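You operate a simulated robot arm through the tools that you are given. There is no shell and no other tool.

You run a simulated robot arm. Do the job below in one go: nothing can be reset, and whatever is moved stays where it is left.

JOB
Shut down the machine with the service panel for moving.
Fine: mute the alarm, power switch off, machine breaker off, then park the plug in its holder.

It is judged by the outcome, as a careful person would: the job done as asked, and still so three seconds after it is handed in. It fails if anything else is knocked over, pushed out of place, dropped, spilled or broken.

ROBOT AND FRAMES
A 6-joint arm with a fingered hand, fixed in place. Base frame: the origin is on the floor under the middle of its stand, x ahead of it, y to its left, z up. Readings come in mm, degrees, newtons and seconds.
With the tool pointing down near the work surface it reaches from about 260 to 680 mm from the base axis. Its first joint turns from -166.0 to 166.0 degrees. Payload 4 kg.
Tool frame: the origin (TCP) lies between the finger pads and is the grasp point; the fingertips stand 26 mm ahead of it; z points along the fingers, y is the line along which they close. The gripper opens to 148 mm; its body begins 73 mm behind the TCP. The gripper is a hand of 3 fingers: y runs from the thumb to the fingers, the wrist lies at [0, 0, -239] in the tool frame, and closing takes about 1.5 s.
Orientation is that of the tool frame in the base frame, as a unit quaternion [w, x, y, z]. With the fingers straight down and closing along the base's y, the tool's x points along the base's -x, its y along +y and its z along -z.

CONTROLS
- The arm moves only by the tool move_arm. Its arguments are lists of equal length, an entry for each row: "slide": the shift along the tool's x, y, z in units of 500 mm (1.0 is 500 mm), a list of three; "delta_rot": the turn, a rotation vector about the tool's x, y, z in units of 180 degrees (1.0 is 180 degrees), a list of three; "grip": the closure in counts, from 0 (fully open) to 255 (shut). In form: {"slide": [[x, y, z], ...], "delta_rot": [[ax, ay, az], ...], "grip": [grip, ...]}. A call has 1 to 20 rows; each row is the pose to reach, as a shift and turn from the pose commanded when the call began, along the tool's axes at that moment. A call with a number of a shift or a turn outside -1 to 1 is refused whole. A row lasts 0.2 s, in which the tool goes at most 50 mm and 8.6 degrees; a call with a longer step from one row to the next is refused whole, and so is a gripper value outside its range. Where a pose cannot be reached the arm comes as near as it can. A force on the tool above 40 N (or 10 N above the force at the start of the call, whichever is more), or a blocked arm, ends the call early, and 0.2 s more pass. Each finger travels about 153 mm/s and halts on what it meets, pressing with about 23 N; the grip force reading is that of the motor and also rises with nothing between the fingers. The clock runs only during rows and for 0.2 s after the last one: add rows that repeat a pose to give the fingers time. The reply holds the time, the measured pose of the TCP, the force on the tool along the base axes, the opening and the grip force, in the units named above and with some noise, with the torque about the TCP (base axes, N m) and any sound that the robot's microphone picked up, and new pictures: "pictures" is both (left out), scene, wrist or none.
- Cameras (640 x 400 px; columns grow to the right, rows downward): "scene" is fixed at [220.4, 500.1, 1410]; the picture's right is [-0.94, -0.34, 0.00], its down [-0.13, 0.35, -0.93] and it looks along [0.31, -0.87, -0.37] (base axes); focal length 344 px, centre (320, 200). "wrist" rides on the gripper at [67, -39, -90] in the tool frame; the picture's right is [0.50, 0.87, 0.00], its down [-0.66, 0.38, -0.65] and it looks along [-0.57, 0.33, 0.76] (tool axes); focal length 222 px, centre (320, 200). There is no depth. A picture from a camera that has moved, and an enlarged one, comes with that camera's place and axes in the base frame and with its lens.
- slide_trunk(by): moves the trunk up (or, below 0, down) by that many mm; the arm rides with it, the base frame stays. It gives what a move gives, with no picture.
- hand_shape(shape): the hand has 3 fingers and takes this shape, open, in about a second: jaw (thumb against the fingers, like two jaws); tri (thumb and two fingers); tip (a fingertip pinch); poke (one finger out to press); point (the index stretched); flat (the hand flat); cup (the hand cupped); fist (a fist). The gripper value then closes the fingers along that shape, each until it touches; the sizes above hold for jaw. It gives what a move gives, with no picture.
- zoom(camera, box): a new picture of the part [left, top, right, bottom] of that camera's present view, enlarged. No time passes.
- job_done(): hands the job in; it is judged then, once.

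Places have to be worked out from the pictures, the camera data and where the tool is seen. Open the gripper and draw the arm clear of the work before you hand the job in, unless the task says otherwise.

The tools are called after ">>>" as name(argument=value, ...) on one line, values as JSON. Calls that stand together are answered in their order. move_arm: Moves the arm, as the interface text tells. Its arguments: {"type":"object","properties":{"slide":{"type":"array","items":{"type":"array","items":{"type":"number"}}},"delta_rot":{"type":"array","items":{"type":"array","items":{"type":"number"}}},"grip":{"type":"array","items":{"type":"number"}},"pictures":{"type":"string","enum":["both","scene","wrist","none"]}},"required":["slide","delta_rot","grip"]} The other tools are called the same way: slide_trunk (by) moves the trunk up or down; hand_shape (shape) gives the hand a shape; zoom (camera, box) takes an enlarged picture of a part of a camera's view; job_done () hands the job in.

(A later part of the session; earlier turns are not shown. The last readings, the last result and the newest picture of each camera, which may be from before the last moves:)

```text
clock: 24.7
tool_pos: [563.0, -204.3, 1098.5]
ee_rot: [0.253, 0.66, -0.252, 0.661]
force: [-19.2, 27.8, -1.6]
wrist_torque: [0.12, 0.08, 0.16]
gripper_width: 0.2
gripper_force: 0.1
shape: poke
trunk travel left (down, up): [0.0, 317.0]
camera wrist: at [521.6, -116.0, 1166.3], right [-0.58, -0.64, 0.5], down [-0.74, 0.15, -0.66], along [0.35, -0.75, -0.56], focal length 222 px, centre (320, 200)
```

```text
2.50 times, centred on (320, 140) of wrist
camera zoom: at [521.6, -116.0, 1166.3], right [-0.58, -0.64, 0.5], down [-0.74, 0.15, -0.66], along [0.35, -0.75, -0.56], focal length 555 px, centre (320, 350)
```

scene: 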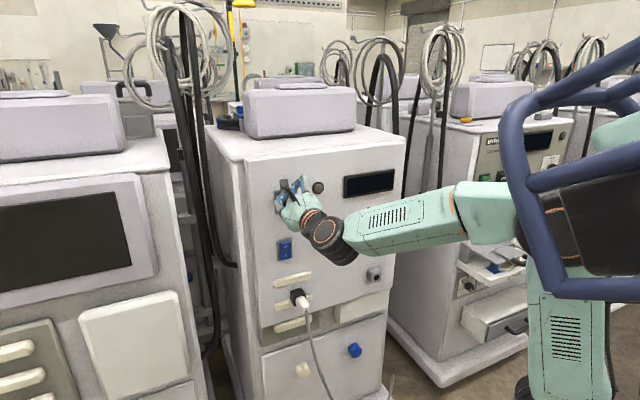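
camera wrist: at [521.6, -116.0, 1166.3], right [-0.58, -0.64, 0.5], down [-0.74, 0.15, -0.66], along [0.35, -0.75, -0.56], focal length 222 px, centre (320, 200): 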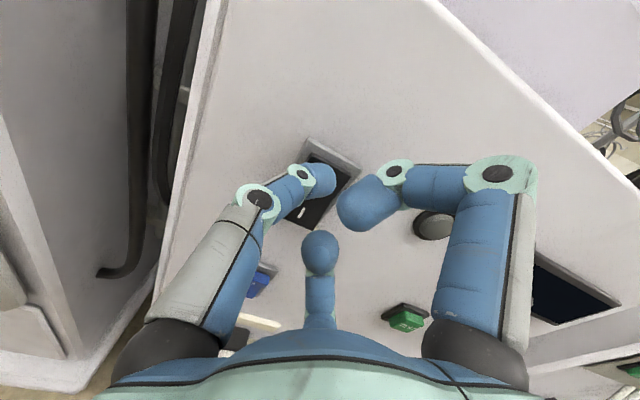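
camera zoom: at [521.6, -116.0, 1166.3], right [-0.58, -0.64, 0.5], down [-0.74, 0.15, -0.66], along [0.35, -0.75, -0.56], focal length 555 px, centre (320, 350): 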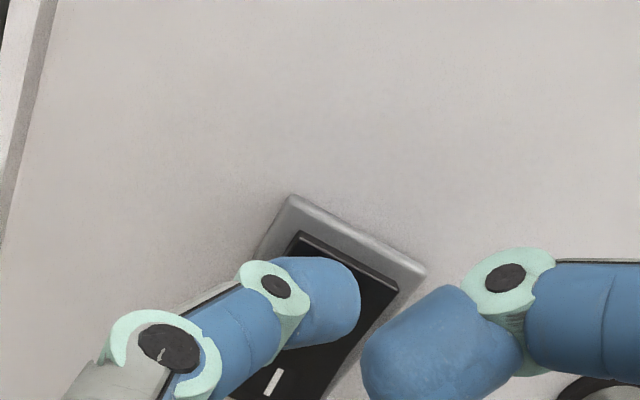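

The lamp and display went dark and the rocker's top is pressed in, so the power switch is off. I draw straight back and look.

>>> move_arm(slide=[[0, 0, -0.02], [0, 0, -0.06], [0, 0, -0.12], [0, 0, -0.15], [0, 0, -0.15]], delta_rot=[[0, 0, 0], [0, 0, 0], [0, 0, 0], [0, 0, 0], [0, 0, 0]], grip=[0, 0, 0, 0, 0])

>>> zoom(camera="wrist", box=[180, 60, 420, 300])

>>> zoom(camera="scene", box=[240, 150, 420, 262])

```text
clock: 25.9
tool_pos: [507.9, -158.7, 1095.2]
ee_rot: [0.253, 0.66, -0.254, 0.661]
force: [0.2, 0.5, -0.9]
wrist_torque: [-0.01, -0.01, -0.03]
gripper_width: 0.0
gripper_force: 0.1
shape: poke
trunk travel left (down, up): [0.0, 317.0]
camera wrist: at [467.7, -69.8, 1164.1], right [-0.58, -0.64, 0.5], down [-0.74, 0.16, -0.66], along [0.34, -0.75, -0.57], focal length 222 px, centre (320, 200)
```

scene: 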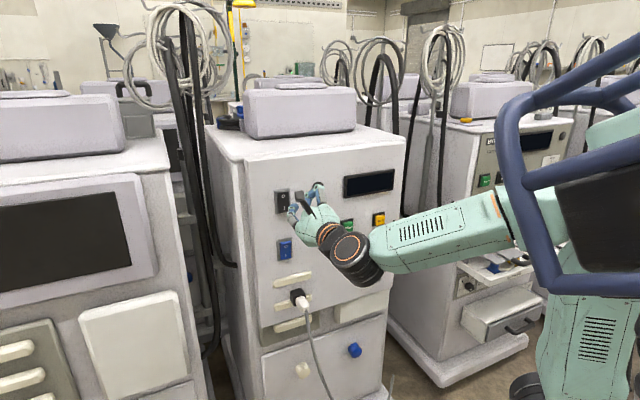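
wrist: 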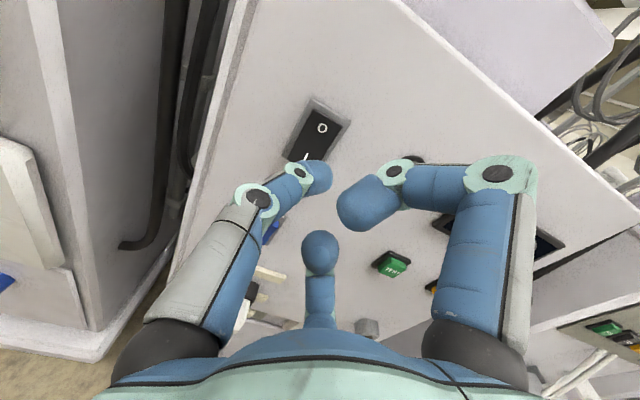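

```text
1.67 times, centred on (300, 180) of wrist
camera zoom: at [467.7, -69.8, 1164.1], right [-0.58, -0.64, 0.5], down [-0.74, 0.16, -0.66], along [0.34, -0.75, -0.57], focal length 370 px, centre (353, 233)
```

zoom: 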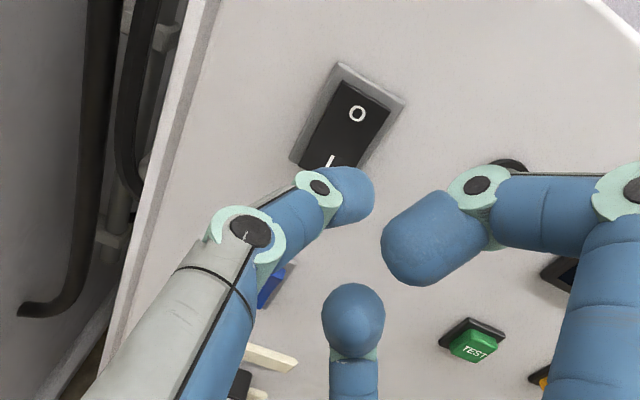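

```text
3.56 times, centred on (330, 206) of scene
camera zoom: at [220.4, 500.1, 1410.0], right [-0.94, -0.34, 0.0], down [-0.13, 0.35, -0.93], along [0.31, -0.87, -0.37], focal length 1223 px, centre (284, 179)
```

zoom: 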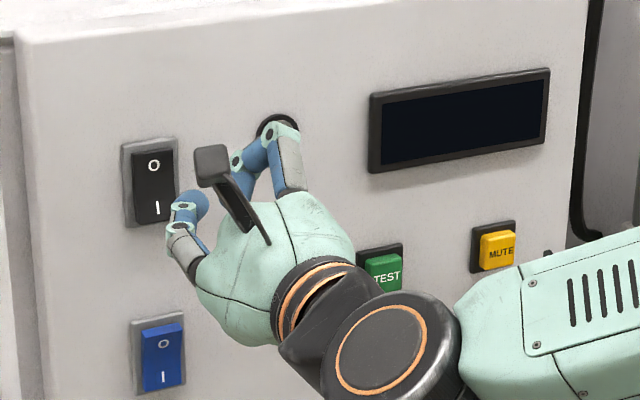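

Power is off: the O side is pressed and the lamp is out. The blue rocker's O mark triangulates to about coordinate -219, z≈956, depth 576. I go straight down about 139 mm at the same safe distance.

>>> move_arm(slide=[[-0.09, 0.002, 0], [-0.18, 0.002, 0], [-0.277, 0.002, 0], [-0.277, 0.002, 0]], delta_rot=[[0, 0, 0], [0, 0, 0], [0, 0, 0], [0, 0, 0]], grip=[0, 0, 0, 0])

>>> zoom(camera="wrist", box=[200, 40, 440, 240])

>>> zoom(camera="scene", box=[250, 200, 370, 300])

```text
clock: 26.9
tool_pos: [505.0, -156.8, 958.2]
ee_rot: [0.252, 0.66, -0.253, 0.661]
force: [-0.2, 0.4, 0.1]
wrist_torque: [0.04, 0.01, 0.0]
gripper_width: 0.3
gripper_force: 0.0
shape: poke
trunk travel left (down, up): [0.0, 317.0]
camera wrist: at [464.5, -67.6, 1025.2], right [-0.58, -0.64, 0.5], down [-0.74, 0.16, -0.66], along [0.34, -0.75, -0.57], focal length 222 px, centre (320, 200)
```

scene: 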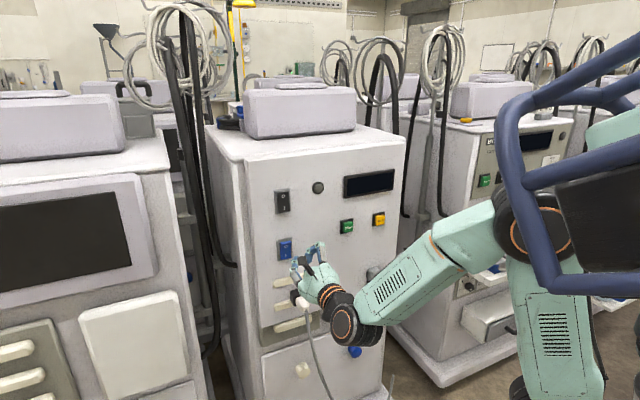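
wrist: 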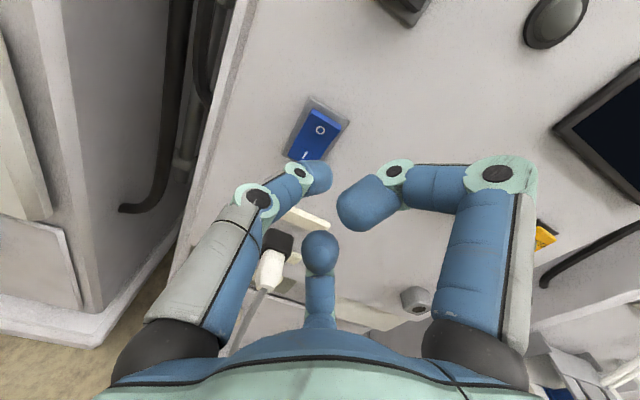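

```text
2.00 times, centred on (320, 140) of wrist
camera zoom: at [464.5, -67.6, 1025.2], right [-0.58, -0.64, 0.5], down [-0.74, 0.16, -0.66], along [0.34, -0.75, -0.57], focal length 444 px, centre (320, 320)
```

zoom: 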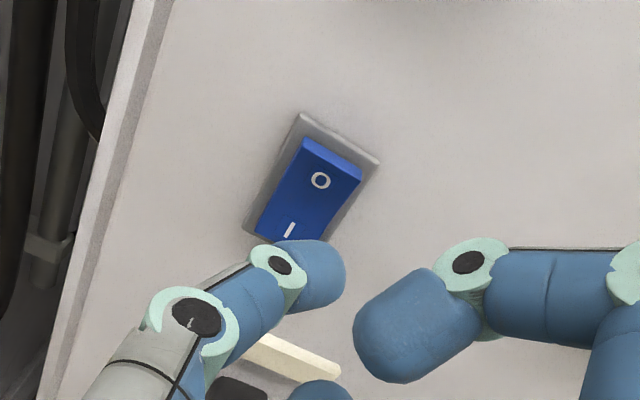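

```text
4.00 times, centred on (310, 250) of scene
camera zoom: at [220.4, 500.1, 1410.0], right [-0.94, -0.34, 0.0], down [-0.13, 0.35, -0.93], along [0.31, -0.87, -0.37], focal length 1376 px, centre (360, 0)
```

zoom: 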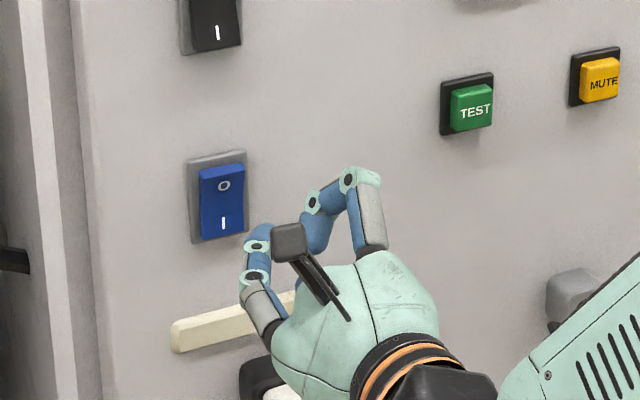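

The blue O mark is at z≈955, coordinate -220, and the tip is lined up with it (TCP z 958). I advance to about 14 mm short, then creep in to press with the same stroke that worked on the black rocker.

>>> move_arm(slide=[[0, 0, 0.05], [0, 0, 0.1], [0, 0, 0.124], [0, 0, 0.136], [0, 0, 0.142], [0, 0, 0.148], [0, 0, 0.154], [0, 0, 0.158]], delta_rot=[[0, 0, 0], [0, 0, 0], [0, 0, 0], [0, 0, 0], [0, 0, 0], [0, 0, 0], [0, 0, 0], [0, 0, 0]], grip=[0, 0, 0, 0, 0, 0, 0, 0])

>>> zoom(camera="wrist", box=[220, 60, 420, 220])

```text
clock: 28.5
tool_pos: [562.7, -205.4, 959.3]
ee_rot: [0.251, 0.661, -0.25, 0.661]
force: [-16.1, 25.7, 4.0]
wrist_torque: [0.03, -0.01, 0.04]
gripper_width: 0.1
gripper_force: 0.0
shape: poke
trunk travel left (down, up): [0.0, 317.0]
stopped in row 8: the force on the tool passed its limit at 42 N (the readings are from after the stop); the commanded pose is now the measured one
camera wrist: at [522.2, -116.3, 1026.9], right [-0.58, -0.65, 0.5], down [-0.74, 0.15, -0.66], along [0.35, -0.75, -0.56], focal length 222 px, centre (320, 200)
```

scene: 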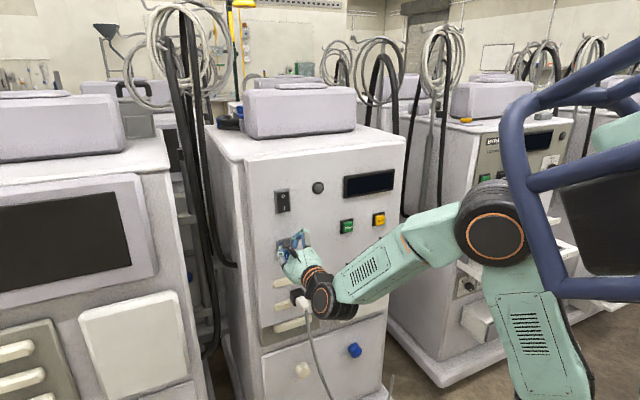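
wrist: 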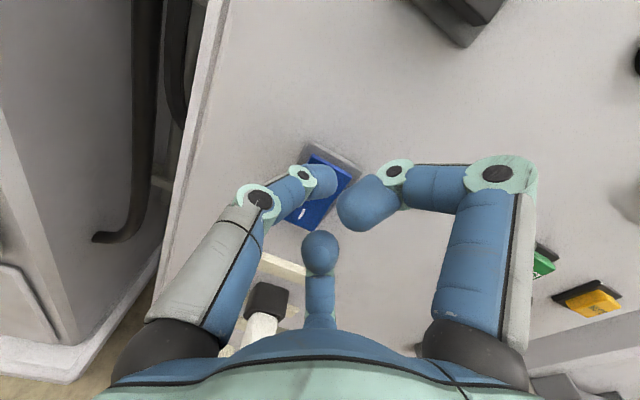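

```text
2.50 times, centred on (320, 140) of wrist
camera zoom: at [522.2, -116.3, 1026.9], right [-0.58, -0.65, 0.5], down [-0.74, 0.15, -0.66], along [0.35, -0.75, -0.56], focal length 555 px, centre (320, 350)
```

zoom: 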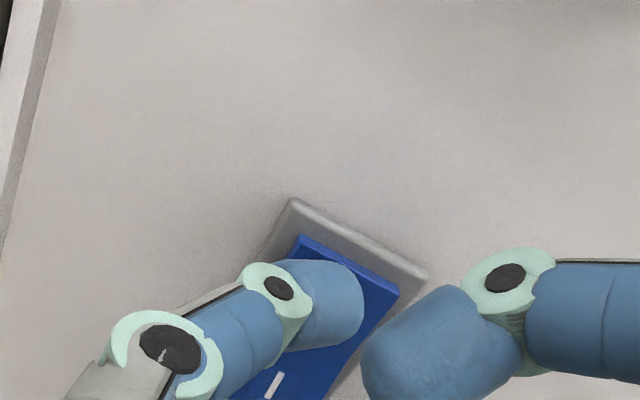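

The blue rocker's top is in (42 N ended the move at the end stop). I draw back about 80 mm and check both rockers.

>>> move_arm(slide=[[0, 0, -0.02], [0, 0, -0.06], [0, 0, -0.12], [0, 0, -0.15], [0, 0, -0.15]], delta_rot=[[0, 0, 0], [0, 0, 0], [0, 0, 0], [0, 0, 0], [0, 0, 0]], grip=[0, 0, 0, 0, 0])

>>> zoom(camera="wrist", box=[200, 40, 440, 240])

>>> zoom(camera="scene", box=[250, 170, 370, 270])

>>> zoom(camera="wrist", box=[220, 190, 460, 340])

```text
clock: 29.7
tool_pos: [509.7, -158.7, 956.5]
ee_rot: [0.252, 0.662, -0.251, 0.66]
force: [0.4, -0.1, 0.7]
wrist_torque: [0.0, 0.01, 0.02]
gripper_width: 0.0
gripper_force: 0.0
shape: poke
trunk travel left (down, up): [0.0, 317.0]
camera wrist: at [468.7, -69.7, 1024.9], right [-0.58, -0.65, 0.5], down [-0.74, 0.15, -0.65], along [0.35, -0.75, -0.57], focal length 222 px, centre (320, 200)
```

scene: 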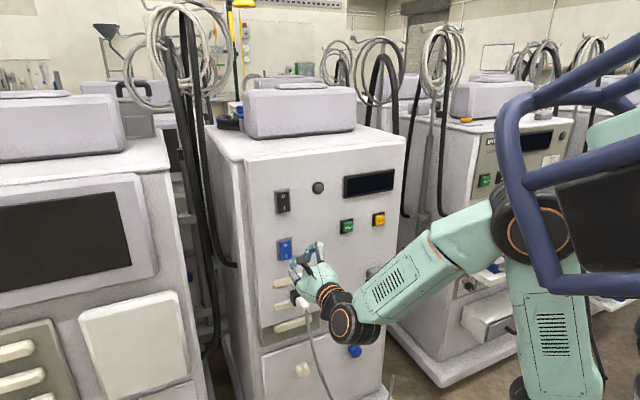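
wrist: 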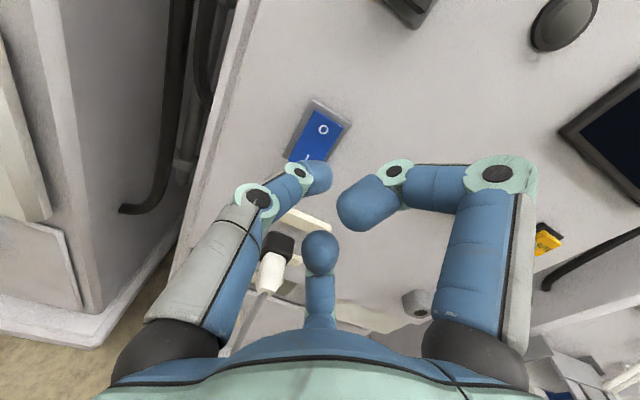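

```text
2.00 times, centred on (320, 140) of wrist
camera zoom: at [468.7, -69.7, 1024.9], right [-0.58, -0.65, 0.5], down [-0.74, 0.15, -0.65], along [0.35, -0.75, -0.57], focal length 444 px, centre (320, 320)
```

zoom: 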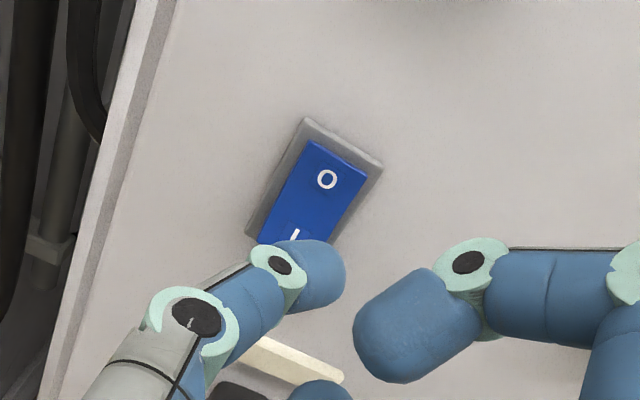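

```text
4.00 times, centred on (310, 220) of scene
camera zoom: at [220.4, 500.1, 1410.0], right [-0.94, -0.34, 0.0], down [-0.13, 0.35, -0.93], along [0.31, -0.87, -0.37], focal length 1376 px, centre (360, 120)
```

zoom: 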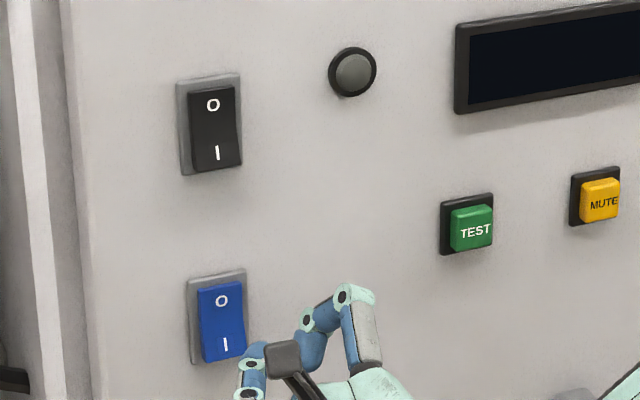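

```text
2.67 times, centred on (340, 265) of wrist
camera zoom: at [468.7, -69.7, 1024.9], right [-0.58, -0.65, 0.5], down [-0.74, 0.15, -0.65], along [0.35, -0.75, -0.57], focal length 592 px, centre (267, 27)
```

zoom: 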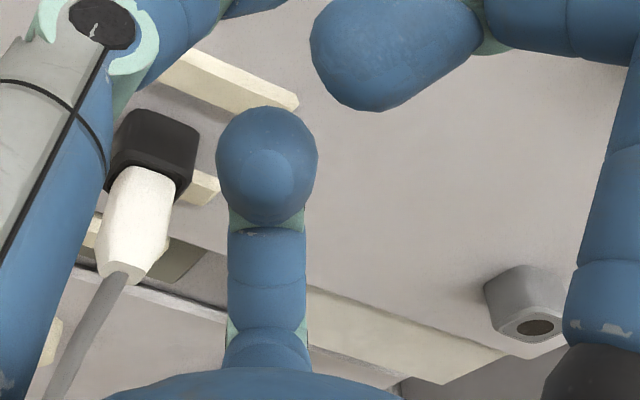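

Both rockers now read O pressed. For the plug work, the plug axis works out at about (513..541, -205..-236), z≈780, and the holder hole is at about (360,-417,781). The panel faces exactly along -45°, with the socket face and the holder face both about 549 mm deep. The arm's inner limit is tight near shoulder height, so I open the hand to jaw and raise the trunk so it can work downward.

>>> hand_shape(shape="jaw")

>>> slide_trunk(by=275)

>>> move_arm(slide=[[0, 0, -0.04], [0, 0, -0.08], [0, 0, -0.08]], delta_rot=[[-0.019, 0, 0.0006], [-0.019, 0, 0.0006], [-0.019, 0, 0.0006]], grip=[0, 0, 0])

```text
clock: 30.6
tool_pos: [509.4, -159.2, 956.1]
ee_rot: [0.252, 0.662, -0.252, 0.659]
force: [-0.2, -0.3, -0.2]
wrist_torque: [0.01, 0.01, 0.02]
gripper_width: 148.0
gripper_force: 0.1
shape: jaw
trunk travel left (down, up): [0.0, 317.0]
```

```text
clock: 33.4
tool_pos: [509.4, -157.9, 1232.0]
ee_rot: [0.252, 0.662, -0.252, 0.66]
force: [-0.3, 0.1, 0.0]
wrist_torque: [-0.03, -0.05, 0.02]
gripper_width: 148.1
gripper_force: 0.0
shape: jaw
trunk travel left (down, up): [-275.0, 42.0]
```

```text
clock: 34.2
tool_pos: [478.5, -132.2, 1232.2]
ee_rot: [0.271, 0.653, -0.273, 0.652]
force: [-0.9, 0.2, 1.0]
wrist_torque: [0.0, 0.0, -0.04]
gripper_width: 147.9
gripper_force: 0.0
shape: jaw
trunk travel left (down, up): [-275.0, 42.0]
camera wrist: at [443.2, -42.1, 1300.4], right [-0.61, -0.61, 0.5], down [-0.73, 0.2, -0.66], along [0.3, -0.77, -0.57], focal length 222 px, centre (320, 200)
```

scene: 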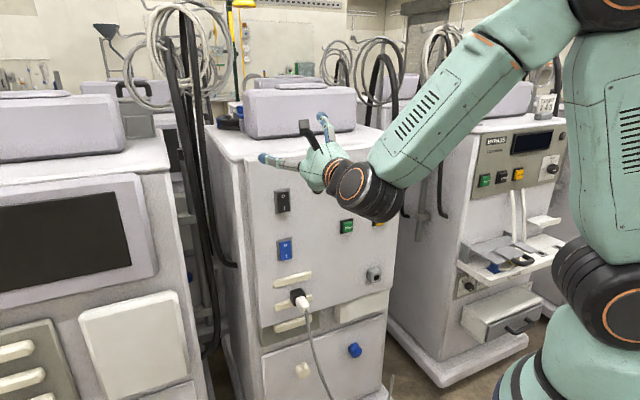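
wrist: 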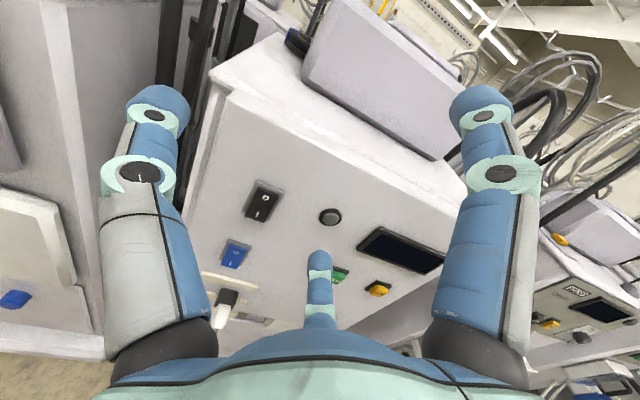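

The hand is now square to the panel (-45°), 145 mm off it. I roll it -30° so the gap between thumb and lower finger faces straight down for the cord, and descend to about z=880 to look at the plug again.

>>> move_arm(slide=[[-0.088, 0.014, 0], [-0.176, 0.028, 0], [-0.264, 0.042, 0], [-0.352, 0.056, 0], [-0.44, 0.056, 0], [-0.528, 0.056, 0], [-0.616, 0.056, 0], [-0.704, 0.056, 0], [-0.704, 0.056, 0]], delta_rot=[[0, 0, -0.0417], [0, 0, -0.0833], [0, 0, -0.125], [0, 0, -0.1667], [0, 0, -0.1667], [0, 0, -0.1667], [0, 0, -0.1667], [0, 0, -0.1667], [0, 0, -0.1667]], grip=[0, 0, 0, 0, 0, 0, 0, 0, 0])

>>> zoom(camera="wrist", box=[160, 60, 480, 260])

>>> zoom(camera="scene", box=[250, 240, 400, 360])

```text
clock: 36.2
tool_pos: [462.9, -151.0, 880.4]
ee_rot: [0.429, 0.702, -0.093, 0.561]
force: [-0.2, -0.3, 0.7]
wrist_torque: [0.0, -0.02, -0.01]
gripper_width: 147.8
gripper_force: 0.1
shape: jaw
trunk travel left (down, up): [-275.0, 42.0]
camera wrist: at [447.4, -39.6, 919.5], right [-0.36, -0.35, 0.87], down [-0.93, 0.0, -0.38], along [0.13, -0.94, -0.33], focal length 222 px, centre (320, 200)
```

scene: 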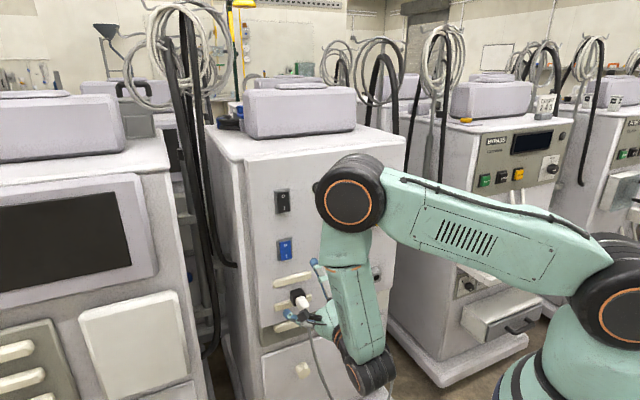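
wrist: 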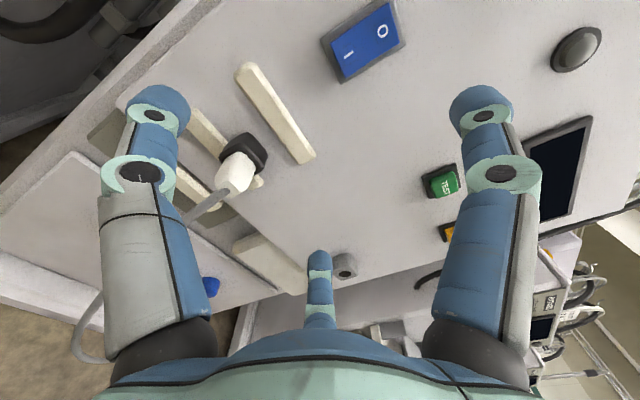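

```text
2.00 times, centred on (320, 160) of wrist
camera zoom: at [447.4, -39.6, 919.5], right [-0.36, -0.35, 0.87], down [-0.93, 0.0, -0.38], along [0.13, -0.94, -0.33], focal length 444 px, centre (320, 280)
```

zoom: 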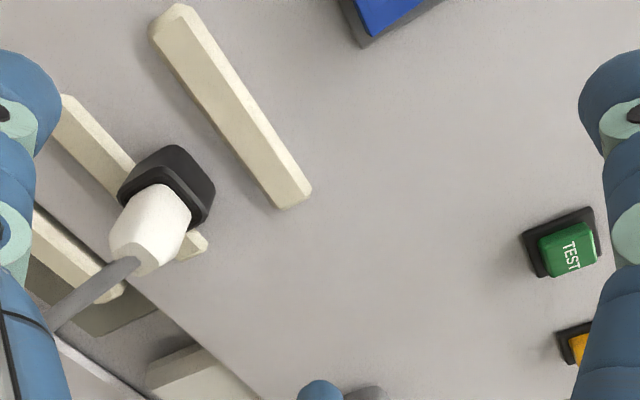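

```text
3.33 times, centred on (325, 300) of scene
camera zoom: at [220.4, 500.1, 1410.0], right [-0.94, -0.34, 0.0], down [-0.13, 0.35, -0.93], along [0.31, -0.87, -0.37], focal length 1146 px, centre (303, -133)
```

zoom: 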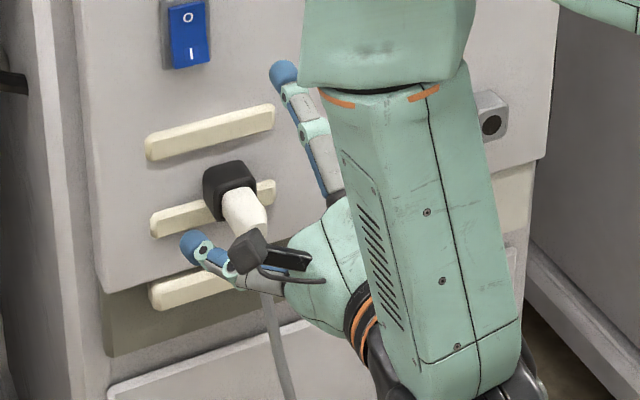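

The arm reached this pose cleanly with the elbow well clear of the panel, and the plug is in plain view below-left. Plug axis estimate is coordinate -220, z≈779, with the cord dropping down and slightly outward. I descend 101 mm, still 45 mm short of the plug's cord end.

>>> move_arm(slide=[[-0.0606, -0.035, 0], [-0.1212, -0.07, 0], [-0.1749, -0.101, 0], [-0.1749, -0.101, 0]], delta_rot=[[0, 0, 0], [0, 0, 0], [0, 0, 0], [0, 0, 0]], grip=[0, 0, 0, 0])

>>> zoom(camera="wrist", box=[160, 20, 480, 270])

>>> zoom(camera="scene", box=[250, 250, 400, 370])

```text
clock: 37.2
tool_pos: [461.5, -150.3, 780.0]
ee_rot: [0.431, 0.701, -0.095, 0.56]
force: [-0.1, 0.5, 0.9]
wrist_torque: [0.05, -0.03, 0.05]
gripper_width: 148.0
gripper_force: 0.0
shape: jaw
trunk travel left (down, up): [-275.0, 42.0]
camera wrist: at [446.1, -40.1, 818.9], right [-0.35, -0.35, 0.87], down [-0.93, 0.0, -0.38], along [0.13, -0.94, -0.33], focal length 222 px, centre (320, 200)
```

scene: 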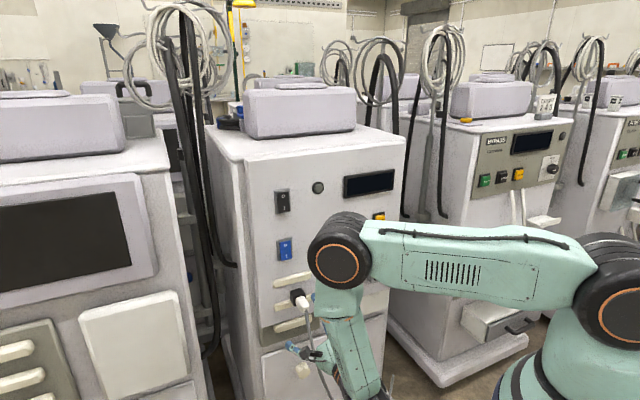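
wrist: 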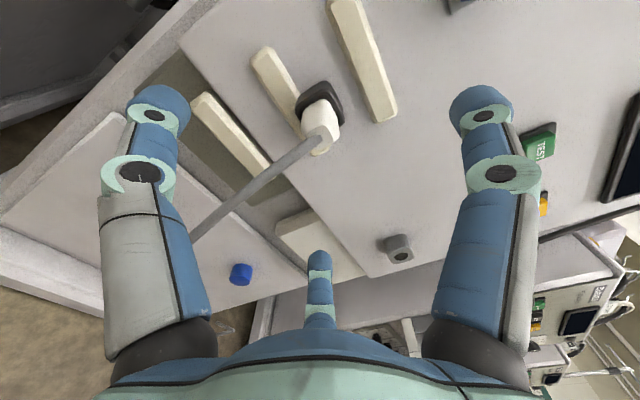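

```text
1.60 times, centred on (320, 145) of wrist
camera zoom: at [446.1, -40.1, 818.9], right [-0.35, -0.35, 0.87], down [-0.93, 0.0, -0.38], along [0.13, -0.94, -0.33], focal length 355 px, centre (320, 288)
```

zoom: 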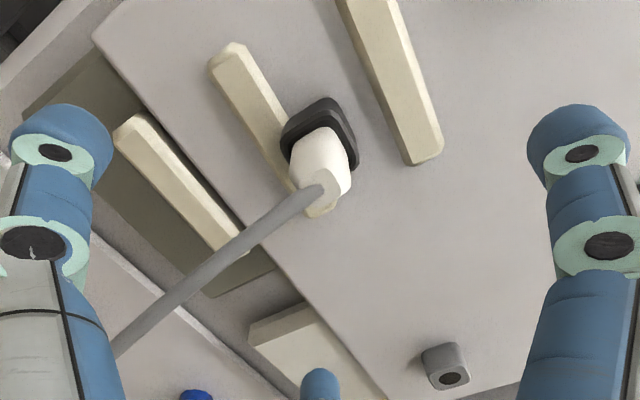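

```text
3.33 times, centred on (325, 310) of scene
camera zoom: at [220.4, 500.1, 1410.0], right [-0.94, -0.34, 0.0], down [-0.13, 0.35, -0.93], along [0.31, -0.87, -0.37], focal length 1146 px, centre (303, -167)
```

zoom: 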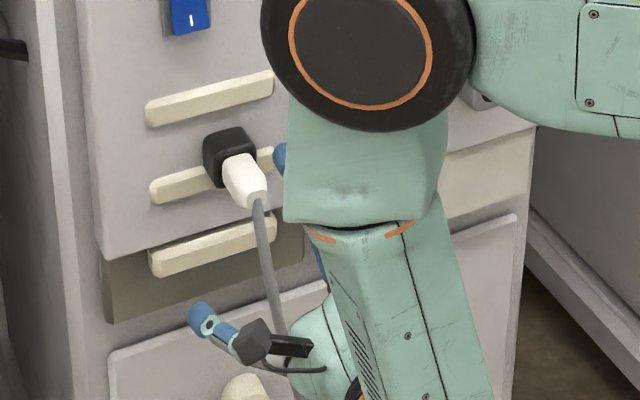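

The plug's cord end triangulates to coordinate -219.5, z≈782, depth 505, with the socket face at about 550. It lies right on the tool axis (image column 320), and the cord passes through the lower gap between the fingers. I advance 70 mm with the hand open.

>>> move_arm(slide=[[0.001, 0.001, 0.05], [0.002, 0.002, 0.1], [0.002, 0.002, 0.14], [0.002, 0.002, 0.14]], delta_rot=[[0, 0, 0], [0, 0, 0], [0, 0, 0], [0, 0, 0]], grip=[0, 0, 0, 0])

>>> zoom(camera="wrist", box=[160, 60, 480, 280])

>>> zoom(camera="scene", box=[250, 250, 370, 350])

```text
clock: 38.2
tool_pos: [509.2, -200.2, 780.6]
ee_rot: [0.431, 0.701, -0.094, 0.56]
force: [0.3, 0.0, 0.9]
wrist_torque: [0.02, 0.01, 0.0]
gripper_width: 148.2
gripper_force: 0.1
shape: jaw
trunk travel left (down, up): [-275.0, 42.0]
camera wrist: at [494.1, -89.7, 819.5], right [-0.35, -0.35, 0.87], down [-0.93, 0.0, -0.38], along [0.13, -0.94, -0.33], focal length 222 px, centre (320, 200)
```

scene: 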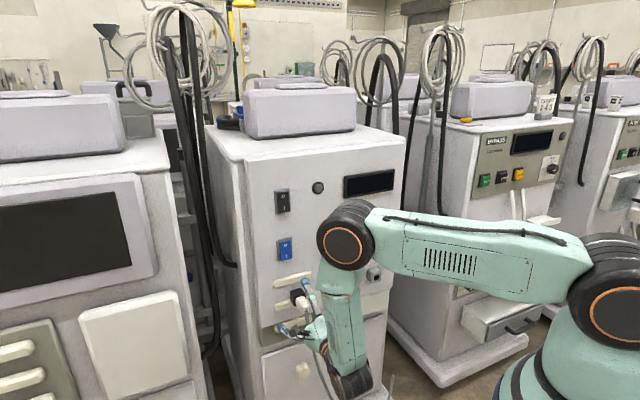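
wrist: 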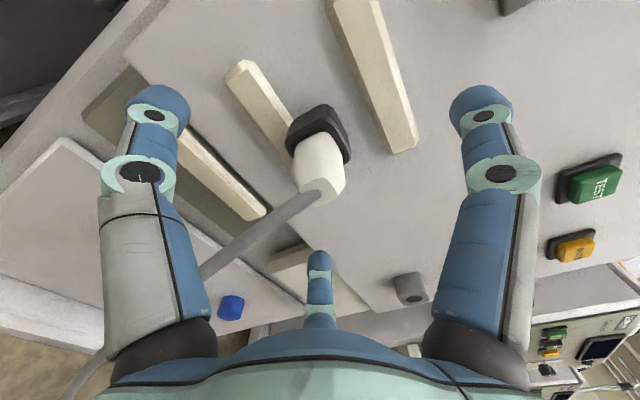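

```text
1.82 times, centred on (320, 170) of wrist
camera zoom: at [494.1, -89.7, 819.5], right [-0.35, -0.35, 0.87], down [-0.93, 0.0, -0.38], along [0.13, -0.94, -0.33], focal length 404 px, centre (320, 254)
```

zoom: 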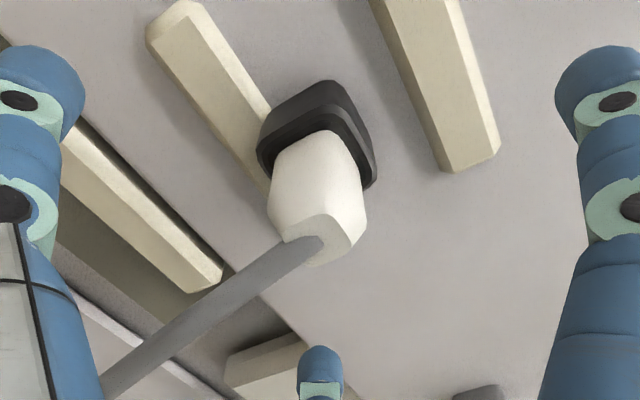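

```text
4.00 times, centred on (310, 300) of scene
camera zoom: at [220.4, 500.1, 1410.0], right [-0.94, -0.34, 0.0], down [-0.13, 0.35, -0.93], along [0.31, -0.87, -0.37], focal length 1376 px, centre (360, -200)
```

zoom: 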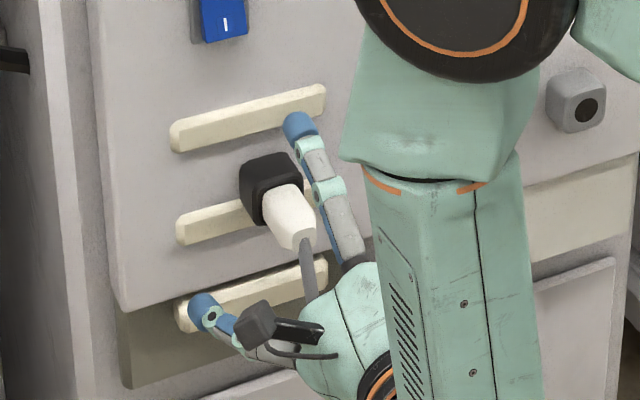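

The plug body's axis is at -218.5, z≈781, with the body from depth 549 (socket face) back to about 511. I go 16 mm further so the fingertips stop about 5 mm short of the socket face, then close on the body.

>>> move_arm(slide=[[0, 0, 0.016], [0, 0, 0.033], [0, 0, 0.033]], delta_rot=[[0, 0, 0], [0, 0, 0], [0, 0, 0]], grip=[0, 0, 0], pictures="none")

>>> move_arm(slide=[[0, 0, 0], [0, 0, 0], [0, 0, 0], [0, 0, 0], [0, 0, 0], [0, 0, 0], [0, 0, 0], [0, 0, 0]], delta_rot=[[0, 0, 0], [0, 0, 0], [0, 0, 0], [0, 0, 0], [0, 0, 0], [0, 0, 0], [0, 0, 0], [0, 0, 0]], grip=[100, 140, 170, 200, 255, 255, 255, 255])

>>> zoom(camera="wrist", box=[160, 60, 480, 280])

>>> zoom(camera="scene", box=[250, 250, 370, 350])

```text
clock: 39.0
tool_pos: [521.1, -214.5, 781.1]
ee_rot: [0.43, 0.701, -0.094, 0.561]
force: [-0.9, 0.1, -0.5]
wrist_torque: [0.01, 0.0, 0.05]
gripper_width: 147.7
gripper_force: 0.0
shape: jaw
trunk travel left (down, up): [-275.0, 42.0]
```

```text
clock: 40.8
tool_pos: [521.2, -212.6, 782.0]
ee_rot: [0.431, 0.701, -0.094, 0.56]
force: [4.7, -1.7, 1.9]
wrist_torque: [0.03, -0.02, 0.04]
gripper_width: 24.6
gripper_force: 23.3
shape: jaw
trunk travel left (down, up): [-275.0, 42.0]
camera wrist: at [505.9, -102.3, 819.9], right [-0.35, -0.35, 0.87], down [-0.93, 0.0, -0.38], along [0.13, -0.94, -0.33], focal length 222 px, centre (320, 200)
```

scene: 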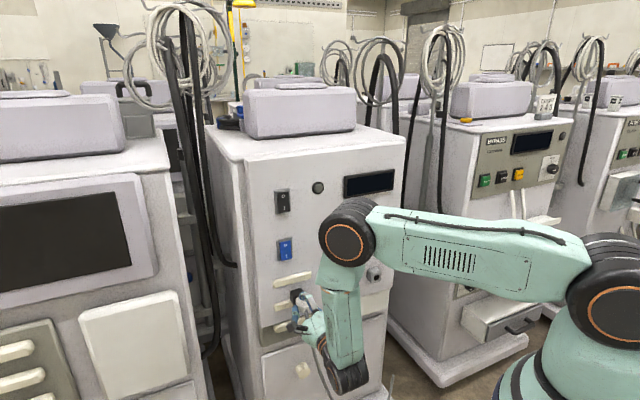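
wrist: 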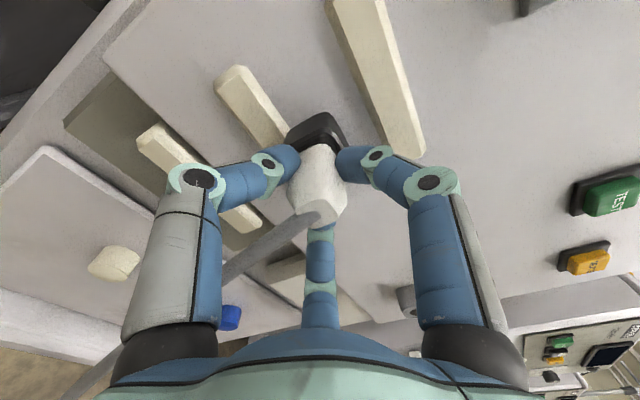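

```text
1.82 times, centred on (320, 170) of wrist
camera zoom: at [505.9, -102.3, 819.9], right [-0.35, -0.35, 0.87], down [-0.93, 0.0, -0.38], along [0.13, -0.94, -0.33], focal length 404 px, centre (320, 254)
```

zoom: 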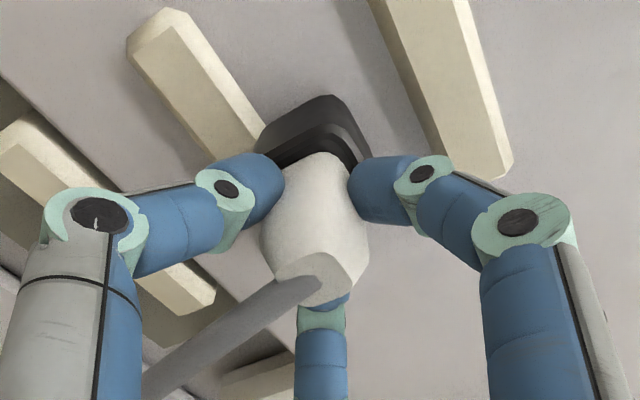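

```text
4.00 times, centred on (310, 300) of scene
camera zoom: at [220.4, 500.1, 1410.0], right [-0.94, -0.34, 0.0], down [-0.13, 0.35, -0.93], along [0.31, -0.87, -0.37], focal length 1376 px, centre (360, -200)
```

zoom: 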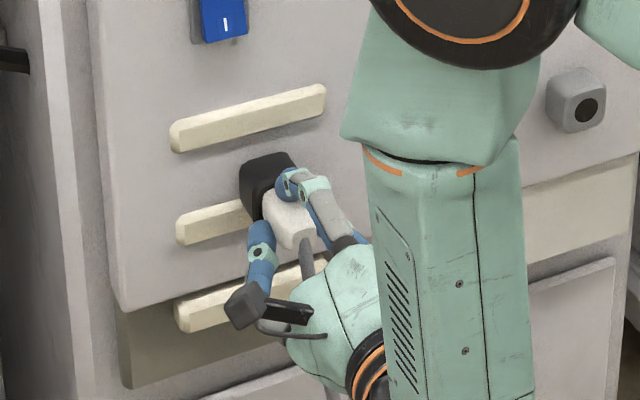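

The grip is on: width 24.6 mm, 23 N, with all three fingertips near the base of the plug body. I pull straight out slowly, 20 mm first, watching force and pictures.

>>> move_arm(slide=[[0, 0, -0.006], [0, 0, -0.012], [0, 0, -0.018], [0, 0, -0.024], [0, 0, -0.032], [0, 0, -0.04]], delta_rot=[[0, 0, 0], [0, 0, 0], [0, 0, 0], [0, 0, 0], [0, 0, 0], [0, 0, 0]], grip=[255, 255, 255, 255, 255, 255])

>>> zoom(camera="wrist", box=[160, 60, 480, 280])

>>> zoom(camera="scene", box=[250, 250, 370, 350])

```text
clock: 42.2
tool_pos: [507.2, -198.6, 780.4]
ee_rot: [0.431, 0.701, -0.094, 0.56]
force: [0.5, 0.0, 0.7]
wrist_torque: [0.0, -0.01, 0.0]
gripper_width: 24.6
gripper_force: 23.2
shape: jaw
trunk travel left (down, up): [-275.0, 42.0]
camera wrist: at [491.3, -87.2, 819.9], right [-0.35, -0.35, 0.87], down [-0.93, 0.0, -0.38], along [0.13, -0.94, -0.33], focal length 222 px, centre (320, 200)
```

scene: 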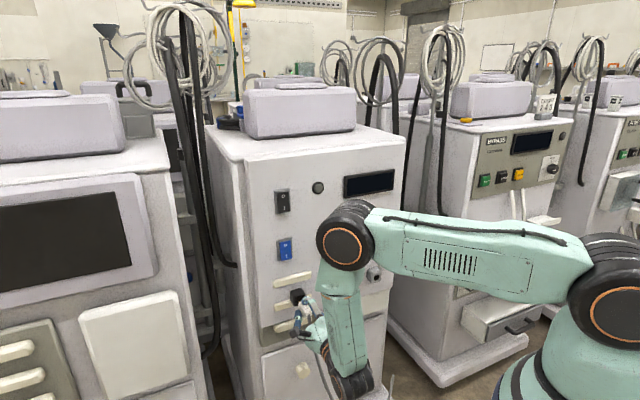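
wrist: 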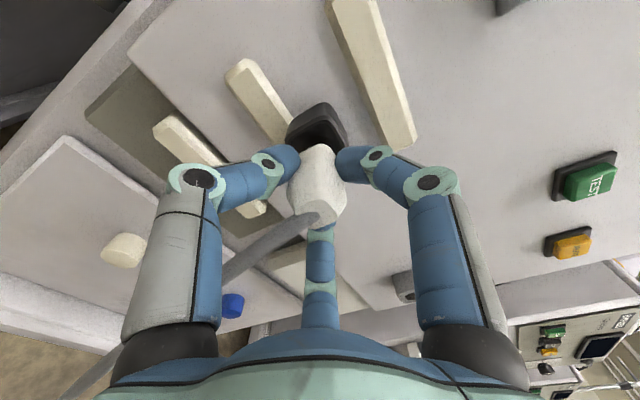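

```text
1.82 times, centred on (320, 170) of wrist
camera zoom: at [491.3, -87.2, 819.9], right [-0.35, -0.35, 0.87], down [-0.93, 0.0, -0.38], along [0.13, -0.94, -0.33], focal length 404 px, centre (320, 254)
```

zoom: 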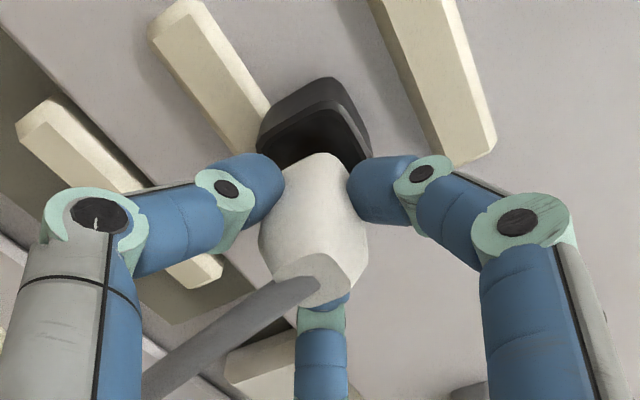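

```text
4.00 times, centred on (310, 300) of scene
camera zoom: at [220.4, 500.1, 1410.0], right [-0.94, -0.34, 0.0], down [-0.13, 0.35, -0.93], along [0.31, -0.87, -0.37], focal length 1376 px, centre (360, -200)
```

zoom: 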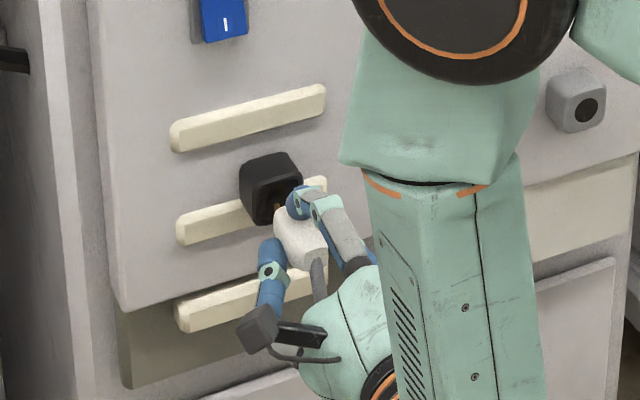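

The plug is coming out with the hand at almost no force, and a pin seems visible between plug and socket. I pull 15 mm more and zoom in on the gap.

>>> move_arm(slide=[[0, 0, -0.01], [0, 0, -0.02], [0, 0, -0.03], [0, 0, -0.03]], delta_rot=[[0, 0, 0], [0, 0, 0], [0, 0, 0], [0, 0, 0]], grip=[255, 255, 255, 255])

>>> zoom(camera="wrist", box=[240, 60, 400, 180])

>>> zoom(camera="scene", box=[280, 270, 340, 330])

```text
clock: 43.2
tool_pos: [495.5, -187.6, 780.7]
ee_rot: [0.43, 0.701, -0.094, 0.561]
force: [-0.4, -0.6, -0.1]
wrist_torque: [0.02, 0.0, 0.01]
gripper_width: 24.8
gripper_force: 22.9
shape: jaw
trunk travel left (down, up): [-275.0, 42.0]
camera wrist: at [480.5, -77.1, 820.0], right [-0.35, -0.35, 0.87], down [-0.93, 0.0, -0.38], along [0.13, -0.94, -0.33], focal length 222 px, centre (320, 200)
```

scene: 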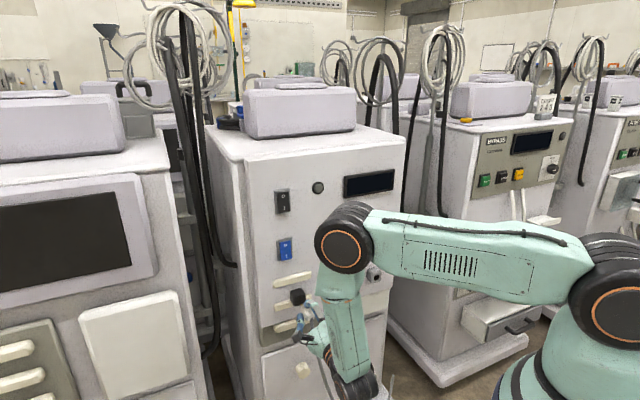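
wrist: 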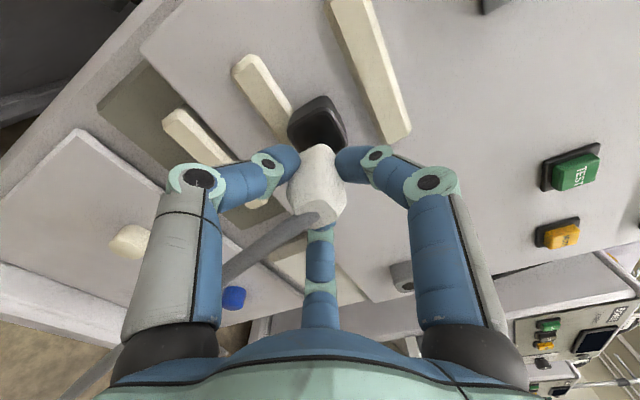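

```text
3.33 times, centred on (320, 120) of wrist
camera zoom: at [480.5, -77.1, 820.0], right [-0.35, -0.35, 0.87], down [-0.93, 0.0, -0.38], along [0.13, -0.94, -0.33], focal length 740 px, centre (320, 467)
```

zoom: 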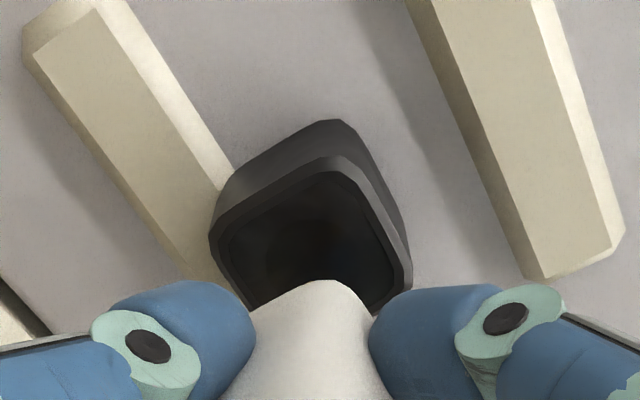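

```text
6.67 times, centred on (310, 300) of scene
camera zoom: at [220.4, 500.1, 1410.0], right [-0.94, -0.34, 0.0], down [-0.13, 0.35, -0.93], along [0.31, -0.87, -0.37], focal length 2292 px, centre (387, -467)
```

zoom: 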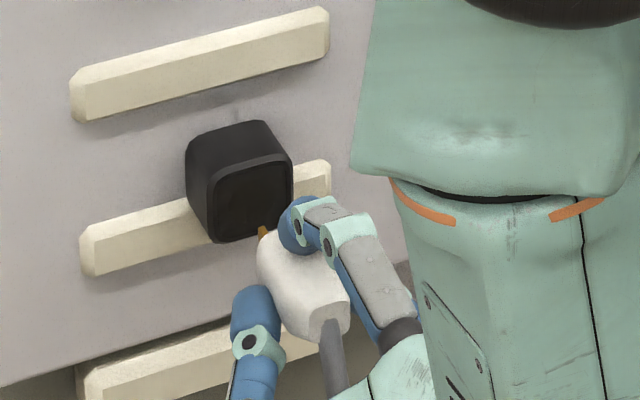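

The plug is out of the socket and a brass pin shows at its front. I draw back another 12 mm to be sure the pins clear, and look at the pins and the holder.

>>> move_arm(slide=[[0, 0, -0.012], [0, 0, -0.024], [0, 0, -0.024]], delta_rot=[[0, 0, 0], [0, 0, 0], [0, 0, 0]], grip=[255, 255, 255])

>>> zoom(camera="wrist", box=[240, 60, 400, 180])

>>> zoom(camera="scene", box=[280, 270, 340, 330])

>>> zoom(camera="wrist", box=[360, 230, 460, 320])

```text
clock: 44.0
tool_pos: [487.4, -180.8, 781.4]
ee_rot: [0.432, 0.701, -0.094, 0.56]
force: [-0.3, -0.2, 0.7]
wrist_torque: [0.01, 0.01, -0.01]
gripper_width: 24.6
gripper_force: 23.5
shape: jaw
trunk travel left (down, up): [-275.0, 42.0]
camera wrist: at [471.9, -69.2, 820.8], right [-0.35, -0.35, 0.87], down [-0.93, 0.0, -0.38], along [0.13, -0.94, -0.33], focal length 222 px, centre (320, 200)
```

scene: 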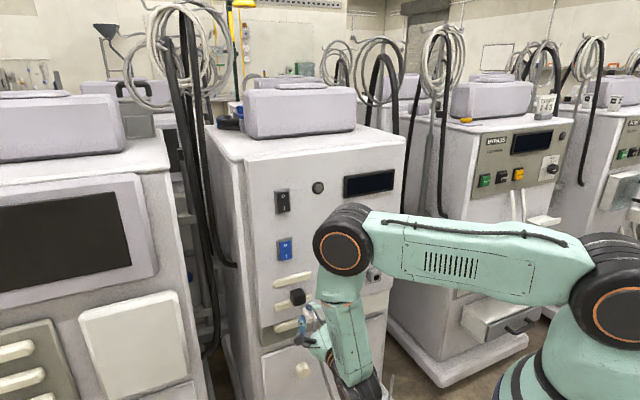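
wrist: 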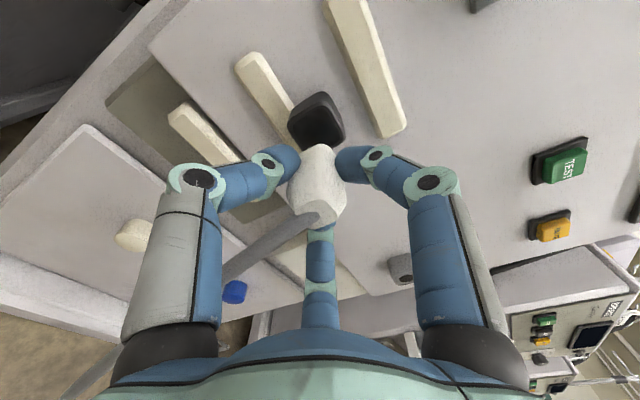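

```text
3.33 times, centred on (320, 120) of wrist
camera zoom: at [471.9, -69.2, 820.8], right [-0.35, -0.35, 0.87], down [-0.93, 0.0, -0.38], along [0.13, -0.94, -0.33], focal length 740 px, centre (320, 467)
```

zoom: 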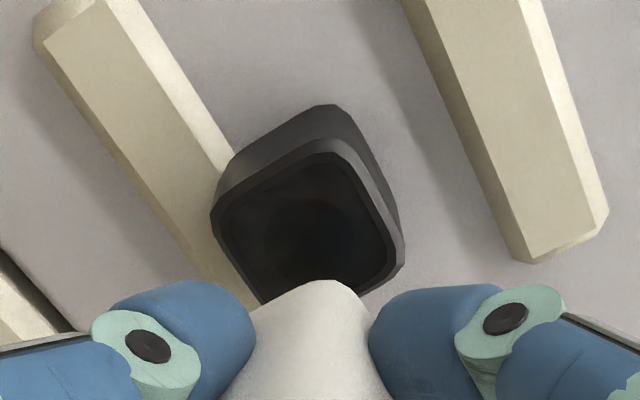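

```text
6.67 times, centred on (310, 300) of scene
camera zoom: at [220.4, 500.1, 1410.0], right [-0.94, -0.34, 0.0], down [-0.13, 0.35, -0.93], along [0.31, -0.87, -0.37], focal length 2292 px, centre (387, -467)
```

zoom: 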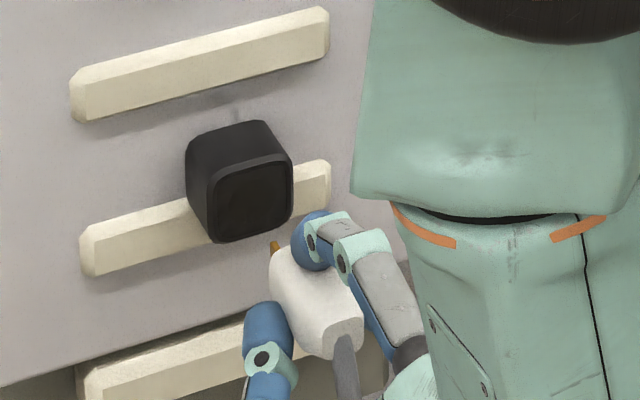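

```text
4.44 times, centred on (410, 275) of wrist
camera zoom: at [471.9, -69.2, 820.8], right [-0.35, -0.35, 0.87], down [-0.93, 0.0, -0.38], along [0.13, -0.94, -0.33], focal length 987 px, centre (-80, -133)
```

zoom: 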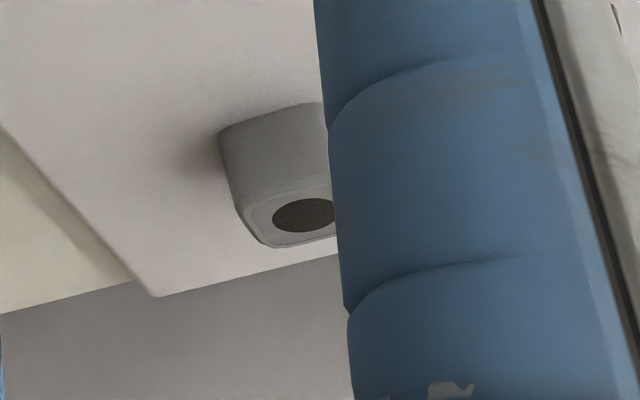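

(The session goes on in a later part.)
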